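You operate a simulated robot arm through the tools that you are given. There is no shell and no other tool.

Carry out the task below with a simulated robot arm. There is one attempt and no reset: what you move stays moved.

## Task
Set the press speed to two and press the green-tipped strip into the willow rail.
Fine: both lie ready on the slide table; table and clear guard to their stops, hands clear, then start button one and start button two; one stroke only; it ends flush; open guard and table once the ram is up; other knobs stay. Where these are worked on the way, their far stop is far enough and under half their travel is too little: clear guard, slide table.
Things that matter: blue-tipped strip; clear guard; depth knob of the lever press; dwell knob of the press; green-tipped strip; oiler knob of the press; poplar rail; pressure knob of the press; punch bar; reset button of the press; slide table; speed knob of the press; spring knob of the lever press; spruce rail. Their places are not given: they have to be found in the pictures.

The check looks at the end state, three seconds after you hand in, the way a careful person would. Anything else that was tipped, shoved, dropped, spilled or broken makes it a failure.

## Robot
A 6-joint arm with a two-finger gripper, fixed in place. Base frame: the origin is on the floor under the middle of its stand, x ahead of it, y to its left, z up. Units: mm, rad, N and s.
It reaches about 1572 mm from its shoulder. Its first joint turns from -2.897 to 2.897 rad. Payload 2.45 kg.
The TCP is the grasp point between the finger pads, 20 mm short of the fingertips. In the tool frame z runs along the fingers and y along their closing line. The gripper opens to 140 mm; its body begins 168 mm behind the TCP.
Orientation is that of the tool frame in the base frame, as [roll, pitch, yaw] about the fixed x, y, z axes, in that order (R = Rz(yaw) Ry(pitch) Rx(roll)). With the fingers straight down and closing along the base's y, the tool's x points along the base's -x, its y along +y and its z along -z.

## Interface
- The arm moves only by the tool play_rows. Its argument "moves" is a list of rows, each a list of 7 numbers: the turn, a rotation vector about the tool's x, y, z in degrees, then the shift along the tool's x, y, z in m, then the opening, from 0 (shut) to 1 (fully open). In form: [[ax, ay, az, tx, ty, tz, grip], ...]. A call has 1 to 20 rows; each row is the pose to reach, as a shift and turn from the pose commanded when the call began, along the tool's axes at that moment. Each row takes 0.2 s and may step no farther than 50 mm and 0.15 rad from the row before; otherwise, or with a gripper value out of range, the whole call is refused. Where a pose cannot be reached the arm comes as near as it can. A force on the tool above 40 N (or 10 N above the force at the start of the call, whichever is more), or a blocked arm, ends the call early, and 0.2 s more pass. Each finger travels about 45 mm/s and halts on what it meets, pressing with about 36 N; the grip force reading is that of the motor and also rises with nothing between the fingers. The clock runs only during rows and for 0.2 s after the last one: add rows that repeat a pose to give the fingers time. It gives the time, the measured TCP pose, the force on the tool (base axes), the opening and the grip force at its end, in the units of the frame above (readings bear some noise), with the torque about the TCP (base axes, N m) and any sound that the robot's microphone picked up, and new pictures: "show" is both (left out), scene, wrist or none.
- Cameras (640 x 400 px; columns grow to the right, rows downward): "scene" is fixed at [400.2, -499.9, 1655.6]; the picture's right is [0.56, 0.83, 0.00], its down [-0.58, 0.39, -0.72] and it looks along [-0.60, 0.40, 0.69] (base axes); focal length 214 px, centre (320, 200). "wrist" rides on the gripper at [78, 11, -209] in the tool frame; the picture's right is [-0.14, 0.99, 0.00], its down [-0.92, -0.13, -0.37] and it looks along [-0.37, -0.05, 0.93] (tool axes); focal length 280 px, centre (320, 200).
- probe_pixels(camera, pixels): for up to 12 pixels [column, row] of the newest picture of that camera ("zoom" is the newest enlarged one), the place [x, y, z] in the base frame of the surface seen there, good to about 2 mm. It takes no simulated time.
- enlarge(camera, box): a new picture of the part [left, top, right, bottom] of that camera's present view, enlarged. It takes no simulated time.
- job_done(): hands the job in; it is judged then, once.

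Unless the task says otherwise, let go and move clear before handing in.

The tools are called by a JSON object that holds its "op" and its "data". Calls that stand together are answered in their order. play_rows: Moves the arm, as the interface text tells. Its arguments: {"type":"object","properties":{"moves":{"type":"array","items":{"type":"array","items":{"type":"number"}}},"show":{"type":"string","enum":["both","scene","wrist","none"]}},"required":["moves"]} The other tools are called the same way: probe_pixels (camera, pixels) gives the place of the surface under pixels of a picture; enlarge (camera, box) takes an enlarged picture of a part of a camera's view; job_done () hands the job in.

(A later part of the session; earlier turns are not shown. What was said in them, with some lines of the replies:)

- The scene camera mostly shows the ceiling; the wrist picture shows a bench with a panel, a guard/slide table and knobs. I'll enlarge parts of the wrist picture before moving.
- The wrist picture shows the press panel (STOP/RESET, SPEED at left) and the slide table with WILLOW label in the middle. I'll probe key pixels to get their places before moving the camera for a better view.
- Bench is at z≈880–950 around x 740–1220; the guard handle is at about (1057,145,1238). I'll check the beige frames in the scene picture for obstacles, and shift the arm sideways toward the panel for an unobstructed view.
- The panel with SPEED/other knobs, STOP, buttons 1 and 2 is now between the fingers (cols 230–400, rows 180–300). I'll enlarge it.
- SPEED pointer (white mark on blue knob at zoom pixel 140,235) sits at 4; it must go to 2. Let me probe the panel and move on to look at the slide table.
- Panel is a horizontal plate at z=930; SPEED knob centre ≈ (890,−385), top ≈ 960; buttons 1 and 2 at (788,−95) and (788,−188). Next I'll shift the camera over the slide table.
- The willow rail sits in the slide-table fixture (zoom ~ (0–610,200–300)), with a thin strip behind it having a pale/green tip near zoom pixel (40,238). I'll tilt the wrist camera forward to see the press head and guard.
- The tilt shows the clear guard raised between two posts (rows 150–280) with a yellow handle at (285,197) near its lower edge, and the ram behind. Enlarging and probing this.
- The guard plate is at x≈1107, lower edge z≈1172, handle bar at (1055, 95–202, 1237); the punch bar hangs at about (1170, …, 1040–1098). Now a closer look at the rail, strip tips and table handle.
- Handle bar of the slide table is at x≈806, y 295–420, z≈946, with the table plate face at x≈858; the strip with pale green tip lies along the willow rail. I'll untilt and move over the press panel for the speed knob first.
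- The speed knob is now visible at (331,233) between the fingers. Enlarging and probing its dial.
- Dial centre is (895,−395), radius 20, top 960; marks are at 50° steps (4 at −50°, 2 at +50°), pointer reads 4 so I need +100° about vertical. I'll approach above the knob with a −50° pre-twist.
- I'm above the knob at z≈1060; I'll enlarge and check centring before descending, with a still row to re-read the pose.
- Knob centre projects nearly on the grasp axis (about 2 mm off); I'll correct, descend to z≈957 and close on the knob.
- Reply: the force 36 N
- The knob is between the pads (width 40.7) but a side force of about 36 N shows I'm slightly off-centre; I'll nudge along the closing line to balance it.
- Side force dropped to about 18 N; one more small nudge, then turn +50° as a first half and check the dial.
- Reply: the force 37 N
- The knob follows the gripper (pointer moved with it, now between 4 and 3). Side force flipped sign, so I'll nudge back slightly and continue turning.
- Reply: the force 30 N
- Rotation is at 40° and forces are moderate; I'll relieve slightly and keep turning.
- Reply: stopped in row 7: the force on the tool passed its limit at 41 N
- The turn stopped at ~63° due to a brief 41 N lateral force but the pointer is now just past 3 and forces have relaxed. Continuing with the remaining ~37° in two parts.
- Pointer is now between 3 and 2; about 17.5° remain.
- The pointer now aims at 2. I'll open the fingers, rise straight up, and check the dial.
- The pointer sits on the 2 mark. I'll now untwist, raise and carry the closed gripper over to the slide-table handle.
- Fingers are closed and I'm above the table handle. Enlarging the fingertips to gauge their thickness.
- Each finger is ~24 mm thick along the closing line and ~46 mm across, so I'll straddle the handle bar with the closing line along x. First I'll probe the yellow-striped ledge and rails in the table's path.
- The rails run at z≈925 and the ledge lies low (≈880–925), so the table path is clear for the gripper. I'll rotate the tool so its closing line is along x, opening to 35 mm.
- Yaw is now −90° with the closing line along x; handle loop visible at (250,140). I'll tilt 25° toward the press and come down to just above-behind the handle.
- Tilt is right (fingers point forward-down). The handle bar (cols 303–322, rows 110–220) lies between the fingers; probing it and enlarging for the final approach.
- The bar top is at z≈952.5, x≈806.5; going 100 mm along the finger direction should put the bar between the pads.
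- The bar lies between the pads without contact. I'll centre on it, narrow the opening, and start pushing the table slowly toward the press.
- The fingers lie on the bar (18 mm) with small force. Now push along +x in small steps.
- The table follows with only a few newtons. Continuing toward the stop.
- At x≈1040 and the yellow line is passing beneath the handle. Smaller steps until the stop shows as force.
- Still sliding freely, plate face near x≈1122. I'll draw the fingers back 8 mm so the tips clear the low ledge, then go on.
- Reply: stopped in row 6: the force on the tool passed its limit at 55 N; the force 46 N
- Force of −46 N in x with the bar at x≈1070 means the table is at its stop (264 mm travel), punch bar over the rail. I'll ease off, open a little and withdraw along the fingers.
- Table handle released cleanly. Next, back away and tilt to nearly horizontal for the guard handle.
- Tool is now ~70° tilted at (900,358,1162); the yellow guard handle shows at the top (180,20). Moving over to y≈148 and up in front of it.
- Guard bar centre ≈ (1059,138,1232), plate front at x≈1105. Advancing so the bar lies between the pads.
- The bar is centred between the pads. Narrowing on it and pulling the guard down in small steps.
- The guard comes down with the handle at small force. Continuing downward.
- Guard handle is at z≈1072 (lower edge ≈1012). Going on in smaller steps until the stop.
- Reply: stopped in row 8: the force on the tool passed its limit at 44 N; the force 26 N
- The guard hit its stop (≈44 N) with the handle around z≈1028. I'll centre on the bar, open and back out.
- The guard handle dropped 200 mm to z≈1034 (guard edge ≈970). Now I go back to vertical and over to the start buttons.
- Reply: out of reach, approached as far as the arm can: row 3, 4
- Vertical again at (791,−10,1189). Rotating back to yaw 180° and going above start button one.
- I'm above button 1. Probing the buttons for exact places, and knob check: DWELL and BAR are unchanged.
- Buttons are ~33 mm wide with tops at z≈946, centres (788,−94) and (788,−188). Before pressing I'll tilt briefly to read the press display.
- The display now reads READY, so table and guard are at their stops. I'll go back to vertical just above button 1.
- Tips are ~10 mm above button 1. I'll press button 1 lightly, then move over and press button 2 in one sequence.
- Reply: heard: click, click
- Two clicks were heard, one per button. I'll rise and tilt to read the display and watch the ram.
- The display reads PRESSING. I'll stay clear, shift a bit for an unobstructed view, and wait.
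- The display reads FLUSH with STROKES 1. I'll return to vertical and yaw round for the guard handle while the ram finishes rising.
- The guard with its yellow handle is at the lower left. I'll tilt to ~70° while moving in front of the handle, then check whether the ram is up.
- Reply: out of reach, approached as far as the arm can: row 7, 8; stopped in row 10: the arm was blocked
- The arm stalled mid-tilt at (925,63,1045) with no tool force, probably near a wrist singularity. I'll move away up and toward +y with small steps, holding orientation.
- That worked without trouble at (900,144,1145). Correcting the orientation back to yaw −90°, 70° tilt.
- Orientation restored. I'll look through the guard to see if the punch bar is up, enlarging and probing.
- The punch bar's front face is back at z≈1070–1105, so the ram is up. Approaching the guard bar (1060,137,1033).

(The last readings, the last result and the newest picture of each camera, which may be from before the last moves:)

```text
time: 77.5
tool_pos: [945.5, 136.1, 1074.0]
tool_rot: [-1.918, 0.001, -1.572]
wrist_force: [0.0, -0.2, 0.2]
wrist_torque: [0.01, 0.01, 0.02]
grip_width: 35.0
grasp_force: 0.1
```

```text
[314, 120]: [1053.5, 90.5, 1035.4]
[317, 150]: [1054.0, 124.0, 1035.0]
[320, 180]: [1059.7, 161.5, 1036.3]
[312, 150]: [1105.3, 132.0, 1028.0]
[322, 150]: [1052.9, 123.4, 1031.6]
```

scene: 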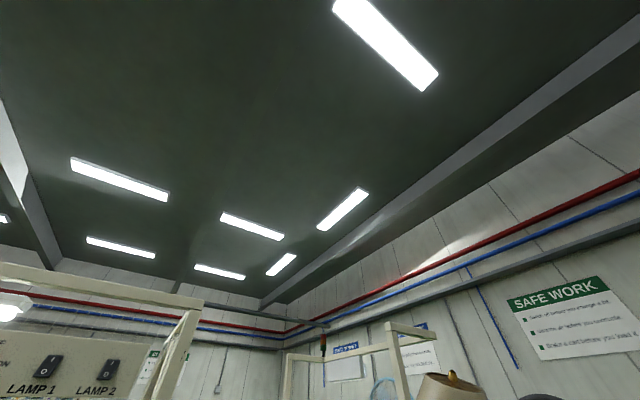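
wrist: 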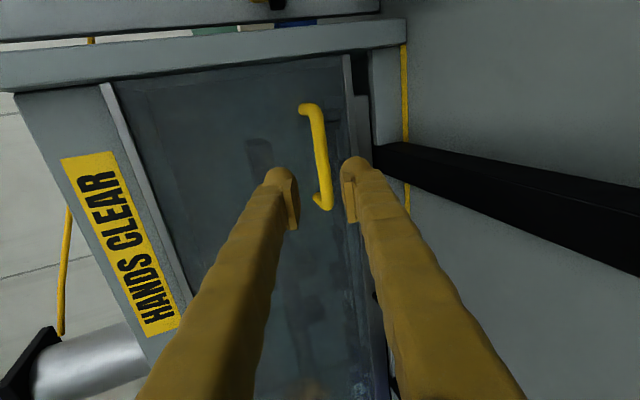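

The bar is centred between the fingers (cols 312–325). Advancing 118 mm.

{"op": "play_rows", "data": {"moves": [[0, 0, 0, 0, 0, 0.03, 0.25], [0, 0, 0, 0, 0, 0.06, 0.25], [0, 0, 0, 0, 0, 0.09, 0.25], [0, 0, 0, 0, 0, 0.119, 0.25], [0, 0, 0, 0, 0, 0.119, 0.16], [0, 0, 0, 0, 0, 0.119, 0.12], [0, 0, 0, 0, 0, 0.119, 0.12]], "show": "wrist"}}

```text
time: 79.1
tool_pos: [1058.2, 134.1, 1031.9]
tool_rot: [-1.917, 0.002, -1.57]
wrist_force: [-0.7, -0.2, 1.4]
wrist_torque: [0.02, 0.01, -0.01]
grip_width: 16.5
grasp_force: 0.1
```

wrist: 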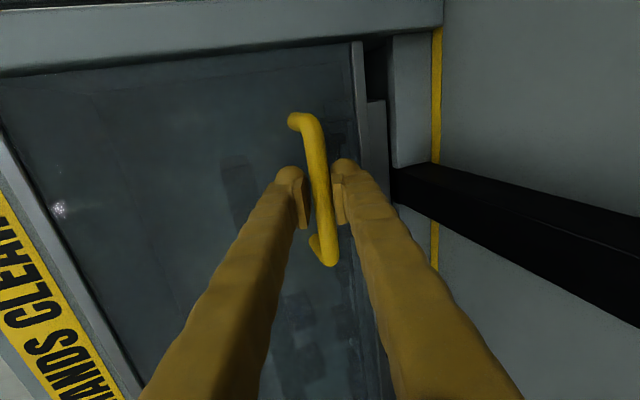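

The bar is caged (16.5 mm). Lifting the guard in 10 mm steps.

{"op": "play_rows", "data": {"moves": [[0, 0, 0, 0, -0.0047, -0.0017, 0.12], [0, 0, 0, 0, -0.0094, -0.0034, 0.12], [0, 0, 0, 0, -0.0188, -0.0068, 0.12], [0, 0, 0, 0, -0.0282, -0.0102, 0.12], [0, 0, 0, 0, -0.0376, -0.0137, 0.12], [0, 0, 0, 0, -0.047, -0.0171, 0.12], [0, 0, 0, 0, -0.0564, -0.0205, 0.12], [0, 0, 0, 0, -0.0658, -0.0239, 0.12], [0, 0, 0, 0, -0.0752, -0.0273, 0.12], [0, 0, 0, 0, -0.0846, -0.0307, 0.12], [0, 0, 0, 0, -0.094, -0.0342, 0.12], [0, 0, 0, 0, -0.1034, -0.0376, 0.12], [0, 0, 0, 0, -0.1128, -0.041, 0.12]], "show": "wrist"}}

```text
time: 81.9
tool_pos: [1059.2, 135.4, 1154.3]
tool_rot: [-1.918, 0.002, -1.571]
wrist_force: [-0.6, 0.9, -1.1]
wrist_torque: [-0.01, 0.02, 0.0]
grip_width: 18.2
grasp_force: 0.9
```

wrist: 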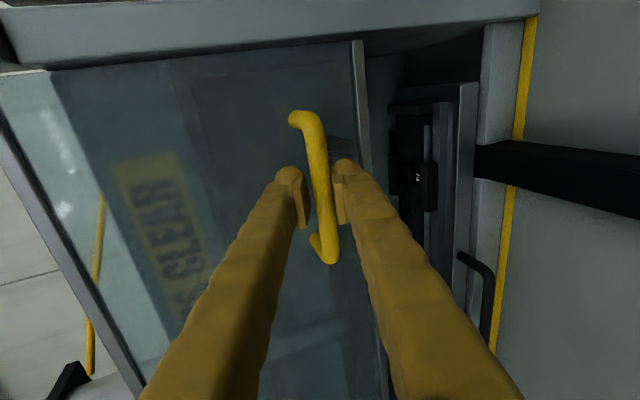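

The guard rises with it; continuing up toward the original height (handle z≈1233) in smaller final steps.

{"op": "play_rows", "data": {"moves": [[0, 0, 0, 0, -0.0094, -0.0034, 0.12], [0, 0, 0, 0, -0.0188, -0.0068, 0.12], [0, 0, 0, 0, -0.0282, -0.0102, 0.12], [0, 0, 0, 0, -0.0376, -0.0137, 0.12], [0, 0, 0, 0, -0.047, -0.0171, 0.12], [0, 0, 0, 0, -0.0564, -0.0205, 0.12], [0, 0, 0, 0, -0.0658, -0.0239, 0.12], [0, 0, 0, 0, -0.0714, -0.026, 0.12], [0, 0, 0, 0, -0.0752, -0.0273, 0.12], [0, 0, 0, 0, -0.078, -0.0283, 0.12], [0, 0, 0, 0, -0.08, -0.029, 0.12], [0, 0, 0, 0, -0.082, -0.0298, 0.12]], "show": "wrist"}}

```text
time: 84.5
tool_pos: [1059.0, 135.5, 1238.8]
tool_rot: [-1.921, -0.001, -1.569]
wrist_force: [7.6, 1.2, -20.3]
wrist_torque: [-0.22, -0.08, -0.03]
grip_width: 28.3
grasp_force: 8.3
```

wrist: 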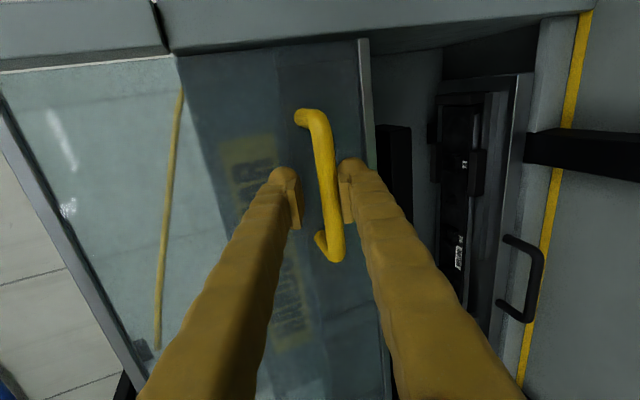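

The −20 N and spread fingers show the guard is at its upper stop. Centring, opening and backing out.

{"op": "play_rows", "data": {"moves": [[0, 0, 0, 0, 0.003, 0.001, 0.2], [0, 0, 0, 0, 0.006, 0.002, 0.25], [0, 0, 0, 0, 0.006, 0.002, 0.25], [0, 0, 0, 0, 0.006, -0.03, 0.25], [0, 0, 0, 0, 0.006, -0.06, 0.25], [0, 0, 0, 0, 0.006, -0.09, 0.25], [0, 0, 0, 0, 0.006, -0.13, 0.25]], "show": "wrist"}}

{"op": "probe_pixels", "data": {"camera": "wrist", "pixels": [[315, 120], [317, 150], [320, 180], [480, 220], [345, 140], [485, 240]]}}

{"op": "enlarge", "data": {"camera": "wrist", "box": [280, 60, 520, 260]}}

```text
time: 86.1
tool_pos: [935.0, 137.4, 1278.7]
tool_rot: [-1.918, 0.003, -1.573]
wrist_force: [0.5, 0.5, 0.4]
wrist_torque: [-0.03, -0.05, -0.04]
grip_width: 35.2
grasp_force: 0.2
```

wrist: 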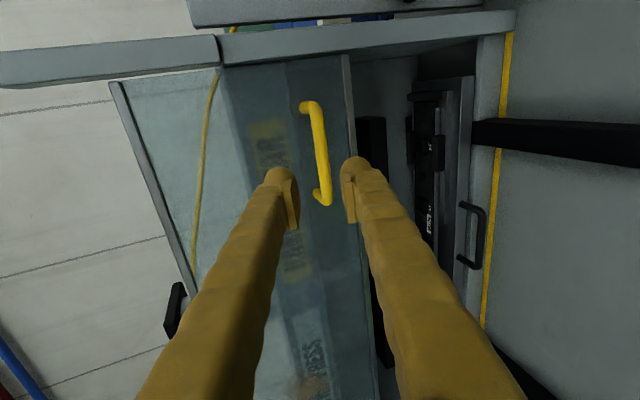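

```text
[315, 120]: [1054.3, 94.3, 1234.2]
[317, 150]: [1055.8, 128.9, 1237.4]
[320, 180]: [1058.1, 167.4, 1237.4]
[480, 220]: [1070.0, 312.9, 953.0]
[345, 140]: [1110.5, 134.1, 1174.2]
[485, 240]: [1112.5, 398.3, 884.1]
```

```text
2.00 times, centred on (400, 160) of wrist
```

zoom: 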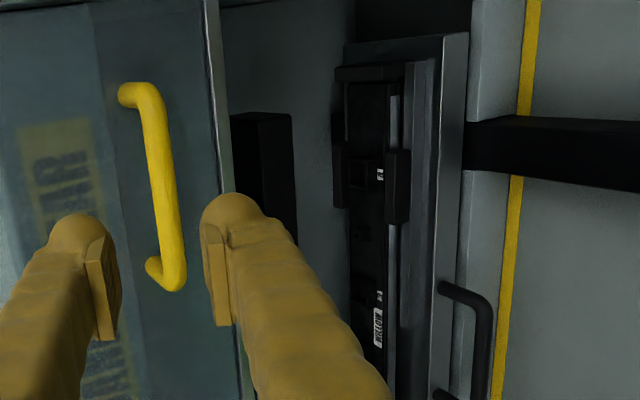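

Guard stays up (handle z≈1235). Now going back to the table handle the same way I came.

{"op": "play_rows", "data": {"moves": [[0, 0, 0, -0.037, 0.0203, 0.0012, 0.25], [0, 0, 0, -0.0733, 0.0406, 0.0023, 0.25], [0, 0, 0, -0.11, 0.061, 0.0035, 0.25], [0, 0, 0, -0.1467, 0.0813, 0.0047, 0.25], [0, 0, 0, -0.1833, 0.1016, 0.0058, 0.25], [0, 0, 0, -0.22, 0.1219, 0.007, 0.25], [0, 0, 0, -0.22, 0.1219, 0.007, 0.25]], "show": "none"}}

{"op": "play_rows", "data": {"moves": [[-7.5, 0, 0, 0, 0.0088, 0.0248, 0.25], [-15, 0, 0, 0, 0.0175, 0.0496, 0.25], [-22.5, 0, 0, 0, 0.0263, 0.0744, 0.25], [-30, 0, 0, 0, 0.035, 0.0991, 0.25], [-37.5, 0, 0, 0, 0.0438, 0.1239, 0.25], [-45, 0, 0, 0, 0.0525, 0.1487, 0.25], [-45, 0, 0, 0, 0.0525, 0.1487, 0.25]], "show": "wrist"}}

```text
time: 87.7
tool_pos: [899.3, 357.0, 1161.7]
tool_rot: [-1.918, 0.0, -1.571]
wrist_force: [-0.6, 0.6, -0.7]
wrist_torque: [-0.03, 0.03, -0.01]
grip_width: 35.1
grasp_force: 0.0
```

```text
time: 89.3
tool_pos: [1020.2, 355.7, 1062.3]
tool_rot: [-2.707, 0.004, -1.569]
wrist_force: [-0.4, -0.4, 0.0]
wrist_torque: [0.02, 0.01, -0.02]
grip_width: 34.8
grasp_force: 0.0
```

wrist: 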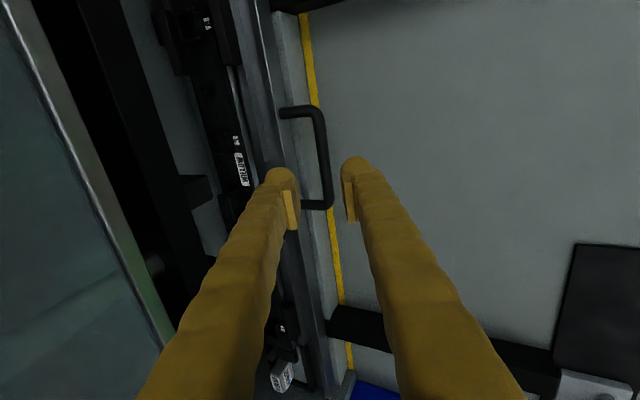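

The handle bar is at (1069,357,946). I'll descend along the fingers with a small correction so the far finger goes inside the loop.

{"op": "play_rows", "data": {"moves": [[0, 0, 0, 0, 0.0088, 0.03, 0.25], [0, 0, 0, 0, 0.0088, 0.06, 0.25], [0, 0, 0, 0, 0.0088, 0.09, 0.25], [0, 0, 0, 0, 0.0088, 0.11, 0.25], [0, 0, 0, 0, 0.0088, 0.129, 0.25], [0, 0, 0, 0, 0.0088, 0.129, 0.25]], "show": "wrist"}}

```text
time: 90.7
tool_pos: [1069.2, 356.8, 941.0]
tool_rot: [-2.704, 0.001, -1.57]
wrist_force: [0.9, 0.2, -0.1]
wrist_torque: [-0.01, -0.01, -0.03]
grip_width: 35.2
grasp_force: 0.0
```

wrist: 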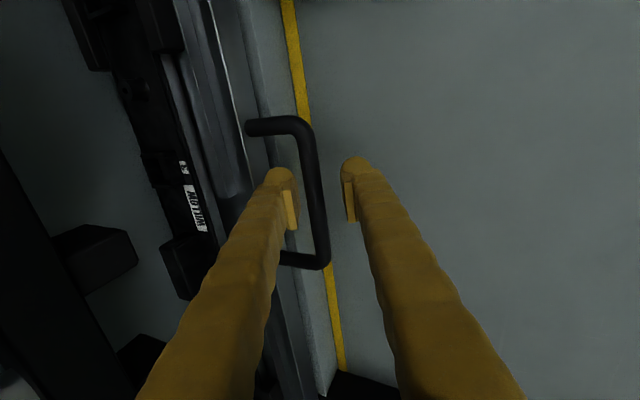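

The bar is inside the fingers. Narrowing and pulling the table out along −x.

{"op": "play_rows", "data": {"moves": [[0, 0, 0, 0, 0, 0, 0.18], [0, 0, 0, 0, 0, 0, 0.13], [0, 0, 0, 0, 0.0045, -0.0021, 0.12], [0, 0, 0, 0, 0.0091, -0.0042, 0.12], [0, 0, 0, 0, 0.0181, -0.0084, 0.12], [0, 0, 0, 0, 0.0272, -0.0126, 0.12], [0, 0, 0, 0, 0.0363, -0.0168, 0.12], [0, 0, 0, 0, 0.0454, -0.0211, 0.12], [0, 0, 0, 0, 0.0544, -0.0253, 0.12], [0, 0, 0, 0, 0.0635, -0.0295, 0.12], [0, 0, 0, 0, 0.0726, -0.0337, 0.12], [0, 0, 0, 0, 0.0816, -0.0379, 0.12], [0, 0, 0, 0, 0.0907, -0.0421, 0.12], [0, 0, 0, 0, 0.0998, -0.0463, 0.12], [0, 0, 0, 0, 0.1088, -0.0505, 0.12], [0, 0, 0, 0, 0.1179, -0.0547, 0.12]], "show": "wrist"}}

```text
time: 94.1
tool_pos: [937.5, 357.2, 941.5]
tool_rot: [-2.704, 0.002, -1.57]
wrist_force: [0.2, 0.1, 1.6]
wrist_torque: [-0.04, -0.01, 0.04]
grip_width: 17.7
grasp_force: 0.6
```

wrist: 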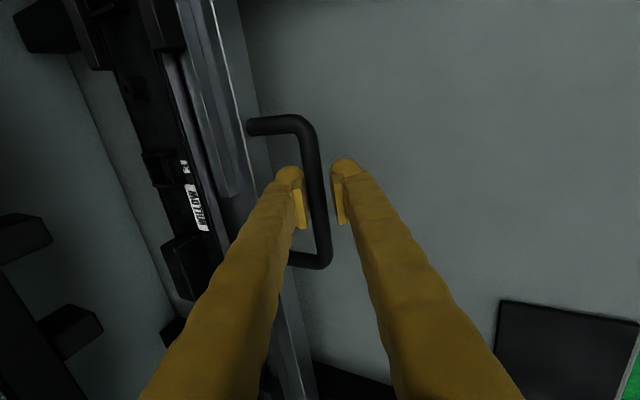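

The table follows out. Continuing to the outer stop.

{"op": "play_rows", "data": {"moves": [[0, 0, 0, 0, 0.0091, -0.0042, 0.12], [0, 0, 0, 0, 0.0181, -0.0084, 0.12], [0, 0, 0, 0, 0.0272, -0.0126, 0.12], [0, 0, 0, 0, 0.0363, -0.0168, 0.12], [0, 0, 0, 0, 0.0454, -0.0211, 0.12], [0, 0, 0, 0, 0.0544, -0.0253, 0.12], [0, 0, 0, 0, 0.0635, -0.0295, 0.12], [0, 0, 0, 0, 0.0726, -0.0337, 0.12], [0, 0, 0, 0, 0.0816, -0.0379, 0.12], [0, 0, 0, 0, 0.0907, -0.0421, 0.12], [0, 0, 0, 0, 0.0998, -0.0463, 0.12], [0, 0, 0, 0, 0.1052, -0.0488, 0.12], [0, 0, 0, 0, 0.1097, -0.0509, 0.12], [0, 0, 0, 0, 0.1143, -0.053, 0.12], [0, 0, 0, 0, 0.1179, -0.0547, 0.12], [0, 0, 0, 0, 0.1206, -0.056, 0.12], [0, 0, 0, 0, 0.1233, -0.0572, 0.12]], "show": "wrist"}}

```text
time: 97.7
tool_pos: [803.4, 357.5, 941.9]
tool_rot: [-2.702, 0.002, -1.571]
wrist_force: [20.4, 0.5, 2.3]
wrist_torque: [0.06, 0.09, 0.25]
grip_width: 29.4
grasp_force: 9.5
```

wrist: 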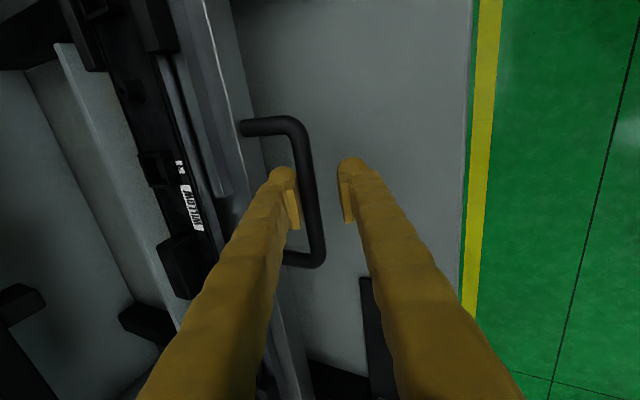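

The table is at its outer stop (+20 N, handle back at x≈806). Centring, opening and withdrawing upward.

{"op": "play_rows", "data": {"moves": [[0, 0, 0, 0, -0.003, 0, 0.2], [0, 0, 0, 0, -0.003, 0, 0.22], [0, 0, 0, 0, -0.003, 0, 0.22], [0, 0, 0, 0, -0.003, -0.03, 0.22], [0, 0, 0, 0, -0.003, -0.06, 0.22], [0, 0, 0, 0, -0.003, -0.1, 0.25], [0, 0, 0, 0, -0.003, -0.14, 0.25]], "show": "wrist"}}

{"op": "probe_pixels", "data": {"camera": "wrist", "pixels": [[309, 140], [312, 160], [314, 180]]}}

```text
time: 99.3
tool_pos: [745.9, 356.1, 1068.9]
tool_rot: [-2.706, 0.003, -1.571]
wrist_force: [1.5, 0.0, -1.4]
wrist_torque: [0.01, -0.03, 0.02]
grip_width: 35.0
grasp_force: 0.1
```

wrist: 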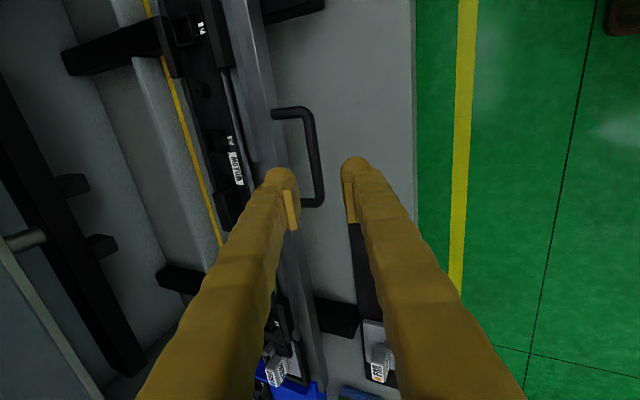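

```text
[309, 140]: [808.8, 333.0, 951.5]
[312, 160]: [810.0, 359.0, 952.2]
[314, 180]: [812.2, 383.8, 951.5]
```

The handle is free at about x≈809. Now rising, untilting and turning back for a full check of the bench.

{"op": "play_rows", "data": {"moves": [[-4.2, 0, 0, 0, -0.0065, -0.0337, 0.25], [-8.3, 0, 0, 0, -0.0129, -0.0675, 0.25], [-12.5, 0, 0, 0, -0.0194, -0.1012, 0.25], [-16.6, 0, 0, 0, -0.0259, -0.1349, 0.25], [-20.8, 0, 0, 0, -0.0323, -0.1687, 0.25], [-25, 0, 0, 0, -0.0388, -0.2024, 0.25], [-25, 0, 0, 0, -0.0388, -0.2024, 0.25]], "show": "none"}}

{"op": "play_rows", "data": {"moves": [[0, 0, 8.2, 0, 0.01, -0.01, 0.4], [0, 0, 16.4, 0, 0.02, -0.02, 0.5], [0, 0, 24.6, 0, 0.03, -0.03, 0.6], [0, 0, 32.8, 0, 0.04, -0.04, 0.8], [0, 0, 41, 0, 0.05, -0.05, 1], [0, 0, 49.2, 0, 0.06, -0.06, 1], [0, 0, 57.4, 0, 0.07, -0.07, 1], [0, 0, 65.6, 0, 0.08, -0.08, 1], [0, 0, 73.8, 0, 0.09, -0.09, 1], [0, 0, 82, 0, 0.095, -0.1, 1], [0, 0, 90, 0, 0.1, -0.12, 1], [0, 0, 90, 0, 0.1, -0.12, 1]], "show": "wrist"}}

```text
time: 100.9
tool_pos: [694.2, 357.0, 1270.4]
tool_rot: [-3.14, 0.002, -1.571]
wrist_force: [-1.0, 0.8, 1.0]
wrist_torque: [-0.02, 0.03, 0.0]
grip_width: 35.0
grasp_force: 0.0
```

```text
time: 103.5
tool_pos: [596.2, 355.0, 1388.7]
tool_rot: [3.139, 0.003, 3.141]
wrist_force: [-0.8, -0.2, -0.1]
wrist_torque: [0.02, -0.04, 0.02]
grip_width: 139.7
grasp_force: 0.1
```

wrist: 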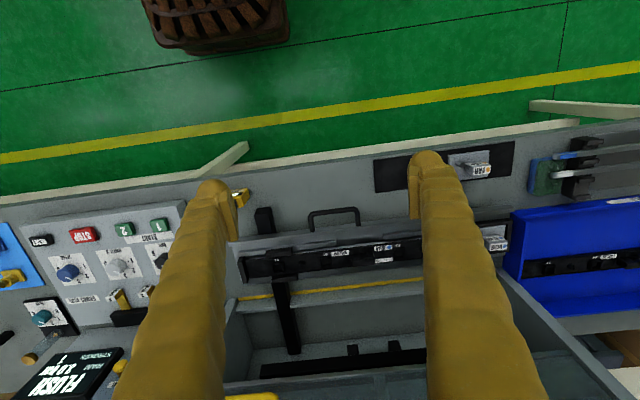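

{"op": "enlarge", "data": {"camera": "wrist", "box": [235, 190, 435, 300]}}

{"op": "enlarge", "data": {"camera": "wrist", "box": [0, 200, 180, 330]}}

{"op": "enlarge", "data": {"camera": "wrist", "box": [0, 300, 180, 400]}}

{"op": "probe_pixels", "data": {"camera": "wrist", "pixels": [[333, 211], [325, 212], [345, 210], [310, 225], [357, 222], [250, 398]]}}

```text
3.20 times, centred on (335, 245) of wrist
```

zoom: 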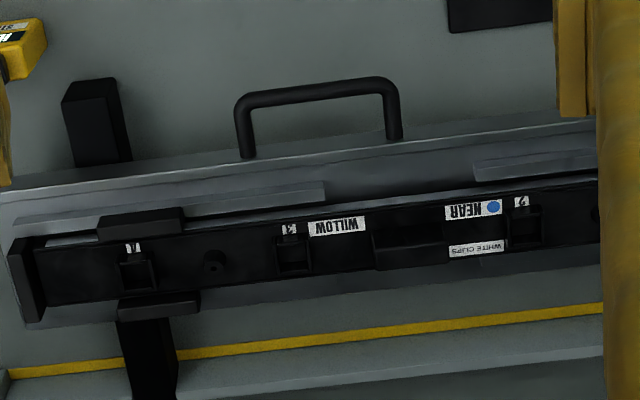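

```text
3.08 times, centred on (90, 265) of wrist
```

zoom: 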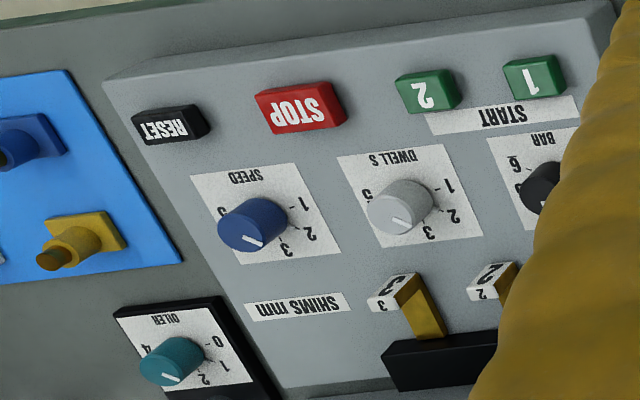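

```text
3.56 times, centred on (90, 350) of wrist
```

zoom: 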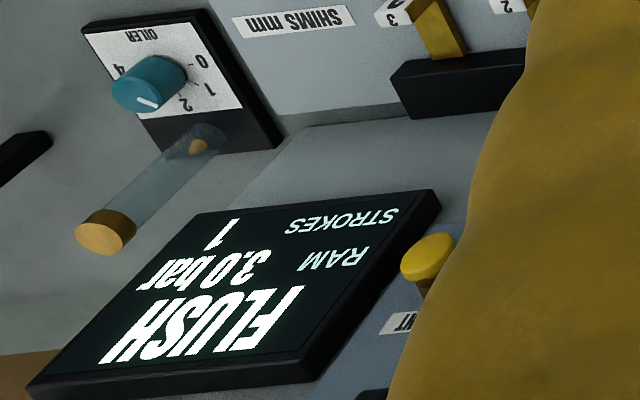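

```text
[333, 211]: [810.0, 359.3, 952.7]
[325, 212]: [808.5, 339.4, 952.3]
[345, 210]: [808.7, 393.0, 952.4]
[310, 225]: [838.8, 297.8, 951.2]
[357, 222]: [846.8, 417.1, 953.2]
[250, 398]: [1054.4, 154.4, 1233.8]
```

FLUSH and STROKES 1 still show; SPEED reads 2 and the others are as before. A last close look at the rail's strip ends and remaining bench items.

{"op": "enlarge", "data": {"camera": "wrist", "box": [235, 245, 325, 300]}}

{"op": "enlarge", "data": {"camera": "wrist", "box": [10, 230, 100, 290]}}

{"op": "enlarge", "data": {"camera": "wrist", "box": [440, 110, 640, 320]}}

```text
7.11 times, centred on (280, 272) of wrist
```

zoom: 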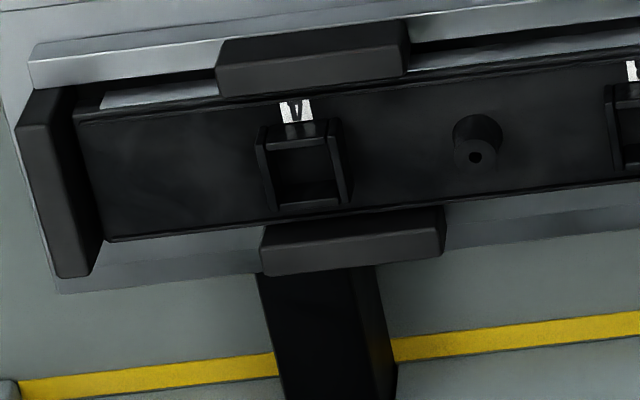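

```text
6.67 times, centred on (55, 260) of wrist
```

zoom: 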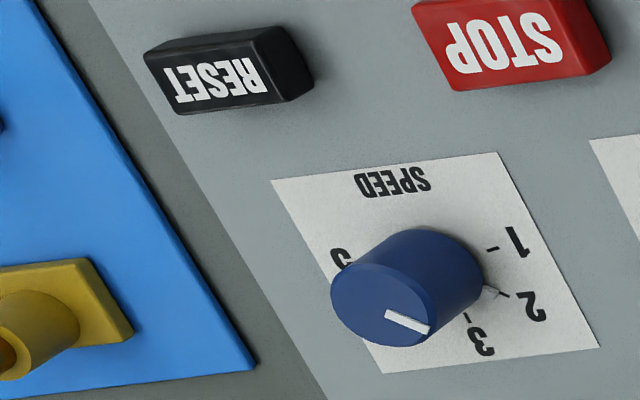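

```text
1.90 times, centred on (540, 215) of wrist
```

zoom: 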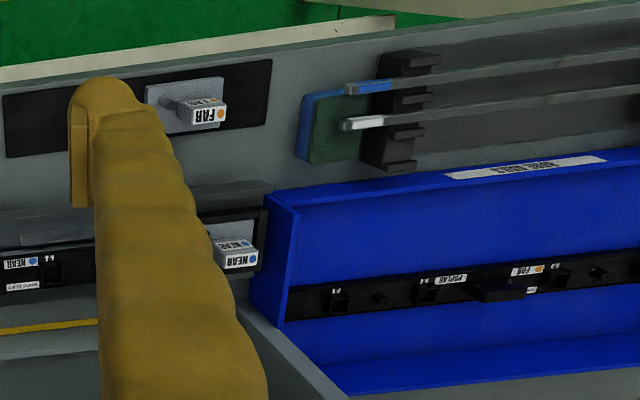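

The strip now lies down within the rail; other bench items are undisturbed. One last numeric check of the speed pointer angle.

{"op": "enlarge", "data": {"camera": "wrist", "box": [40, 240, 100, 285]}}

{"op": "probe_pixels", "data": {"camera": "zoom", "pixels": [[345, 345], [395, 372], [340, 335], [270, 345], [400, 330], [330, 280], [340, 385], [366, 357]]}}

```text
8.89 times, centred on (70, 262) of wrist
```

zoom: 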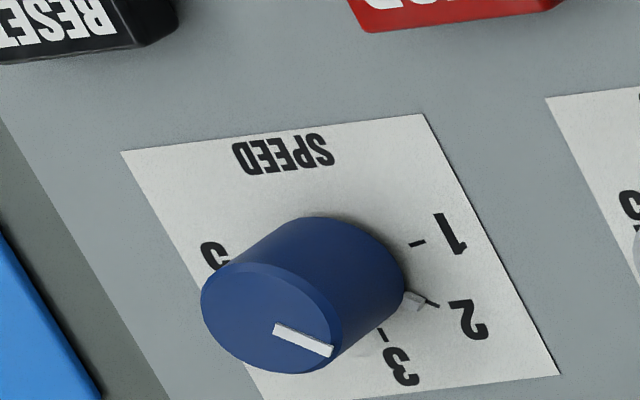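

```text
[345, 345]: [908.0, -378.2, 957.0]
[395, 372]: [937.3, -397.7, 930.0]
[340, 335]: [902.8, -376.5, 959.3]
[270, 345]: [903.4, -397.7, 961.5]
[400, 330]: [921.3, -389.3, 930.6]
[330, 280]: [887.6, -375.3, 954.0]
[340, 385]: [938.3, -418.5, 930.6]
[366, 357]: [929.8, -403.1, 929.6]
```

{"op": "probe_pixels", "data": {"camera": "zoom", "pixels": [[278, 330], [328, 351], [300, 340], [412, 300], [432, 304], [405, 297]]}}

```text
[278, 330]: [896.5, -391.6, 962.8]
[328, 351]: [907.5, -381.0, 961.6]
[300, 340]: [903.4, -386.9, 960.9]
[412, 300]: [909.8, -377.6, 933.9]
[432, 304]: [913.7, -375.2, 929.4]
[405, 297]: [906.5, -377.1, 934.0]
```

The pointer direction works out to about 48°, which matches the 2 mark at about 50°. The display reads FLUSH with one stroke, the guard and table are open, and the arm is clear, so I'm handing in.

{"op": "job_done", "data": {}}

```text
The job is handed in.
```

The green-tipped strip is pressed into the willow rail. The press display reads FLUSH with one stroke counted, and the job is handed in.

- **Speed:** the knob moved from four to two. The pointer sits within about 2° of the two mark.
- **Press:** with the table and guard at their stops the display read READY. I then pressed start button one and start button two once each.
- **Opened up:** once the punch bar was back up, I raised the guard to its upper stop. I then pulled the table out to its outer stop. Its handle last measured about 2 mm short of where it started, which is within the probe error.
- **Left alone:** the pressure, dwell and oiler knobs read as before. I did not touch the lever press or the other bench items. I did not look at the lever-press knobs again at the end.

The arm stalled once on the way back to the guard handle. No force registered on the tool, and I backed off and took another route. I found no sign that anything was hit.
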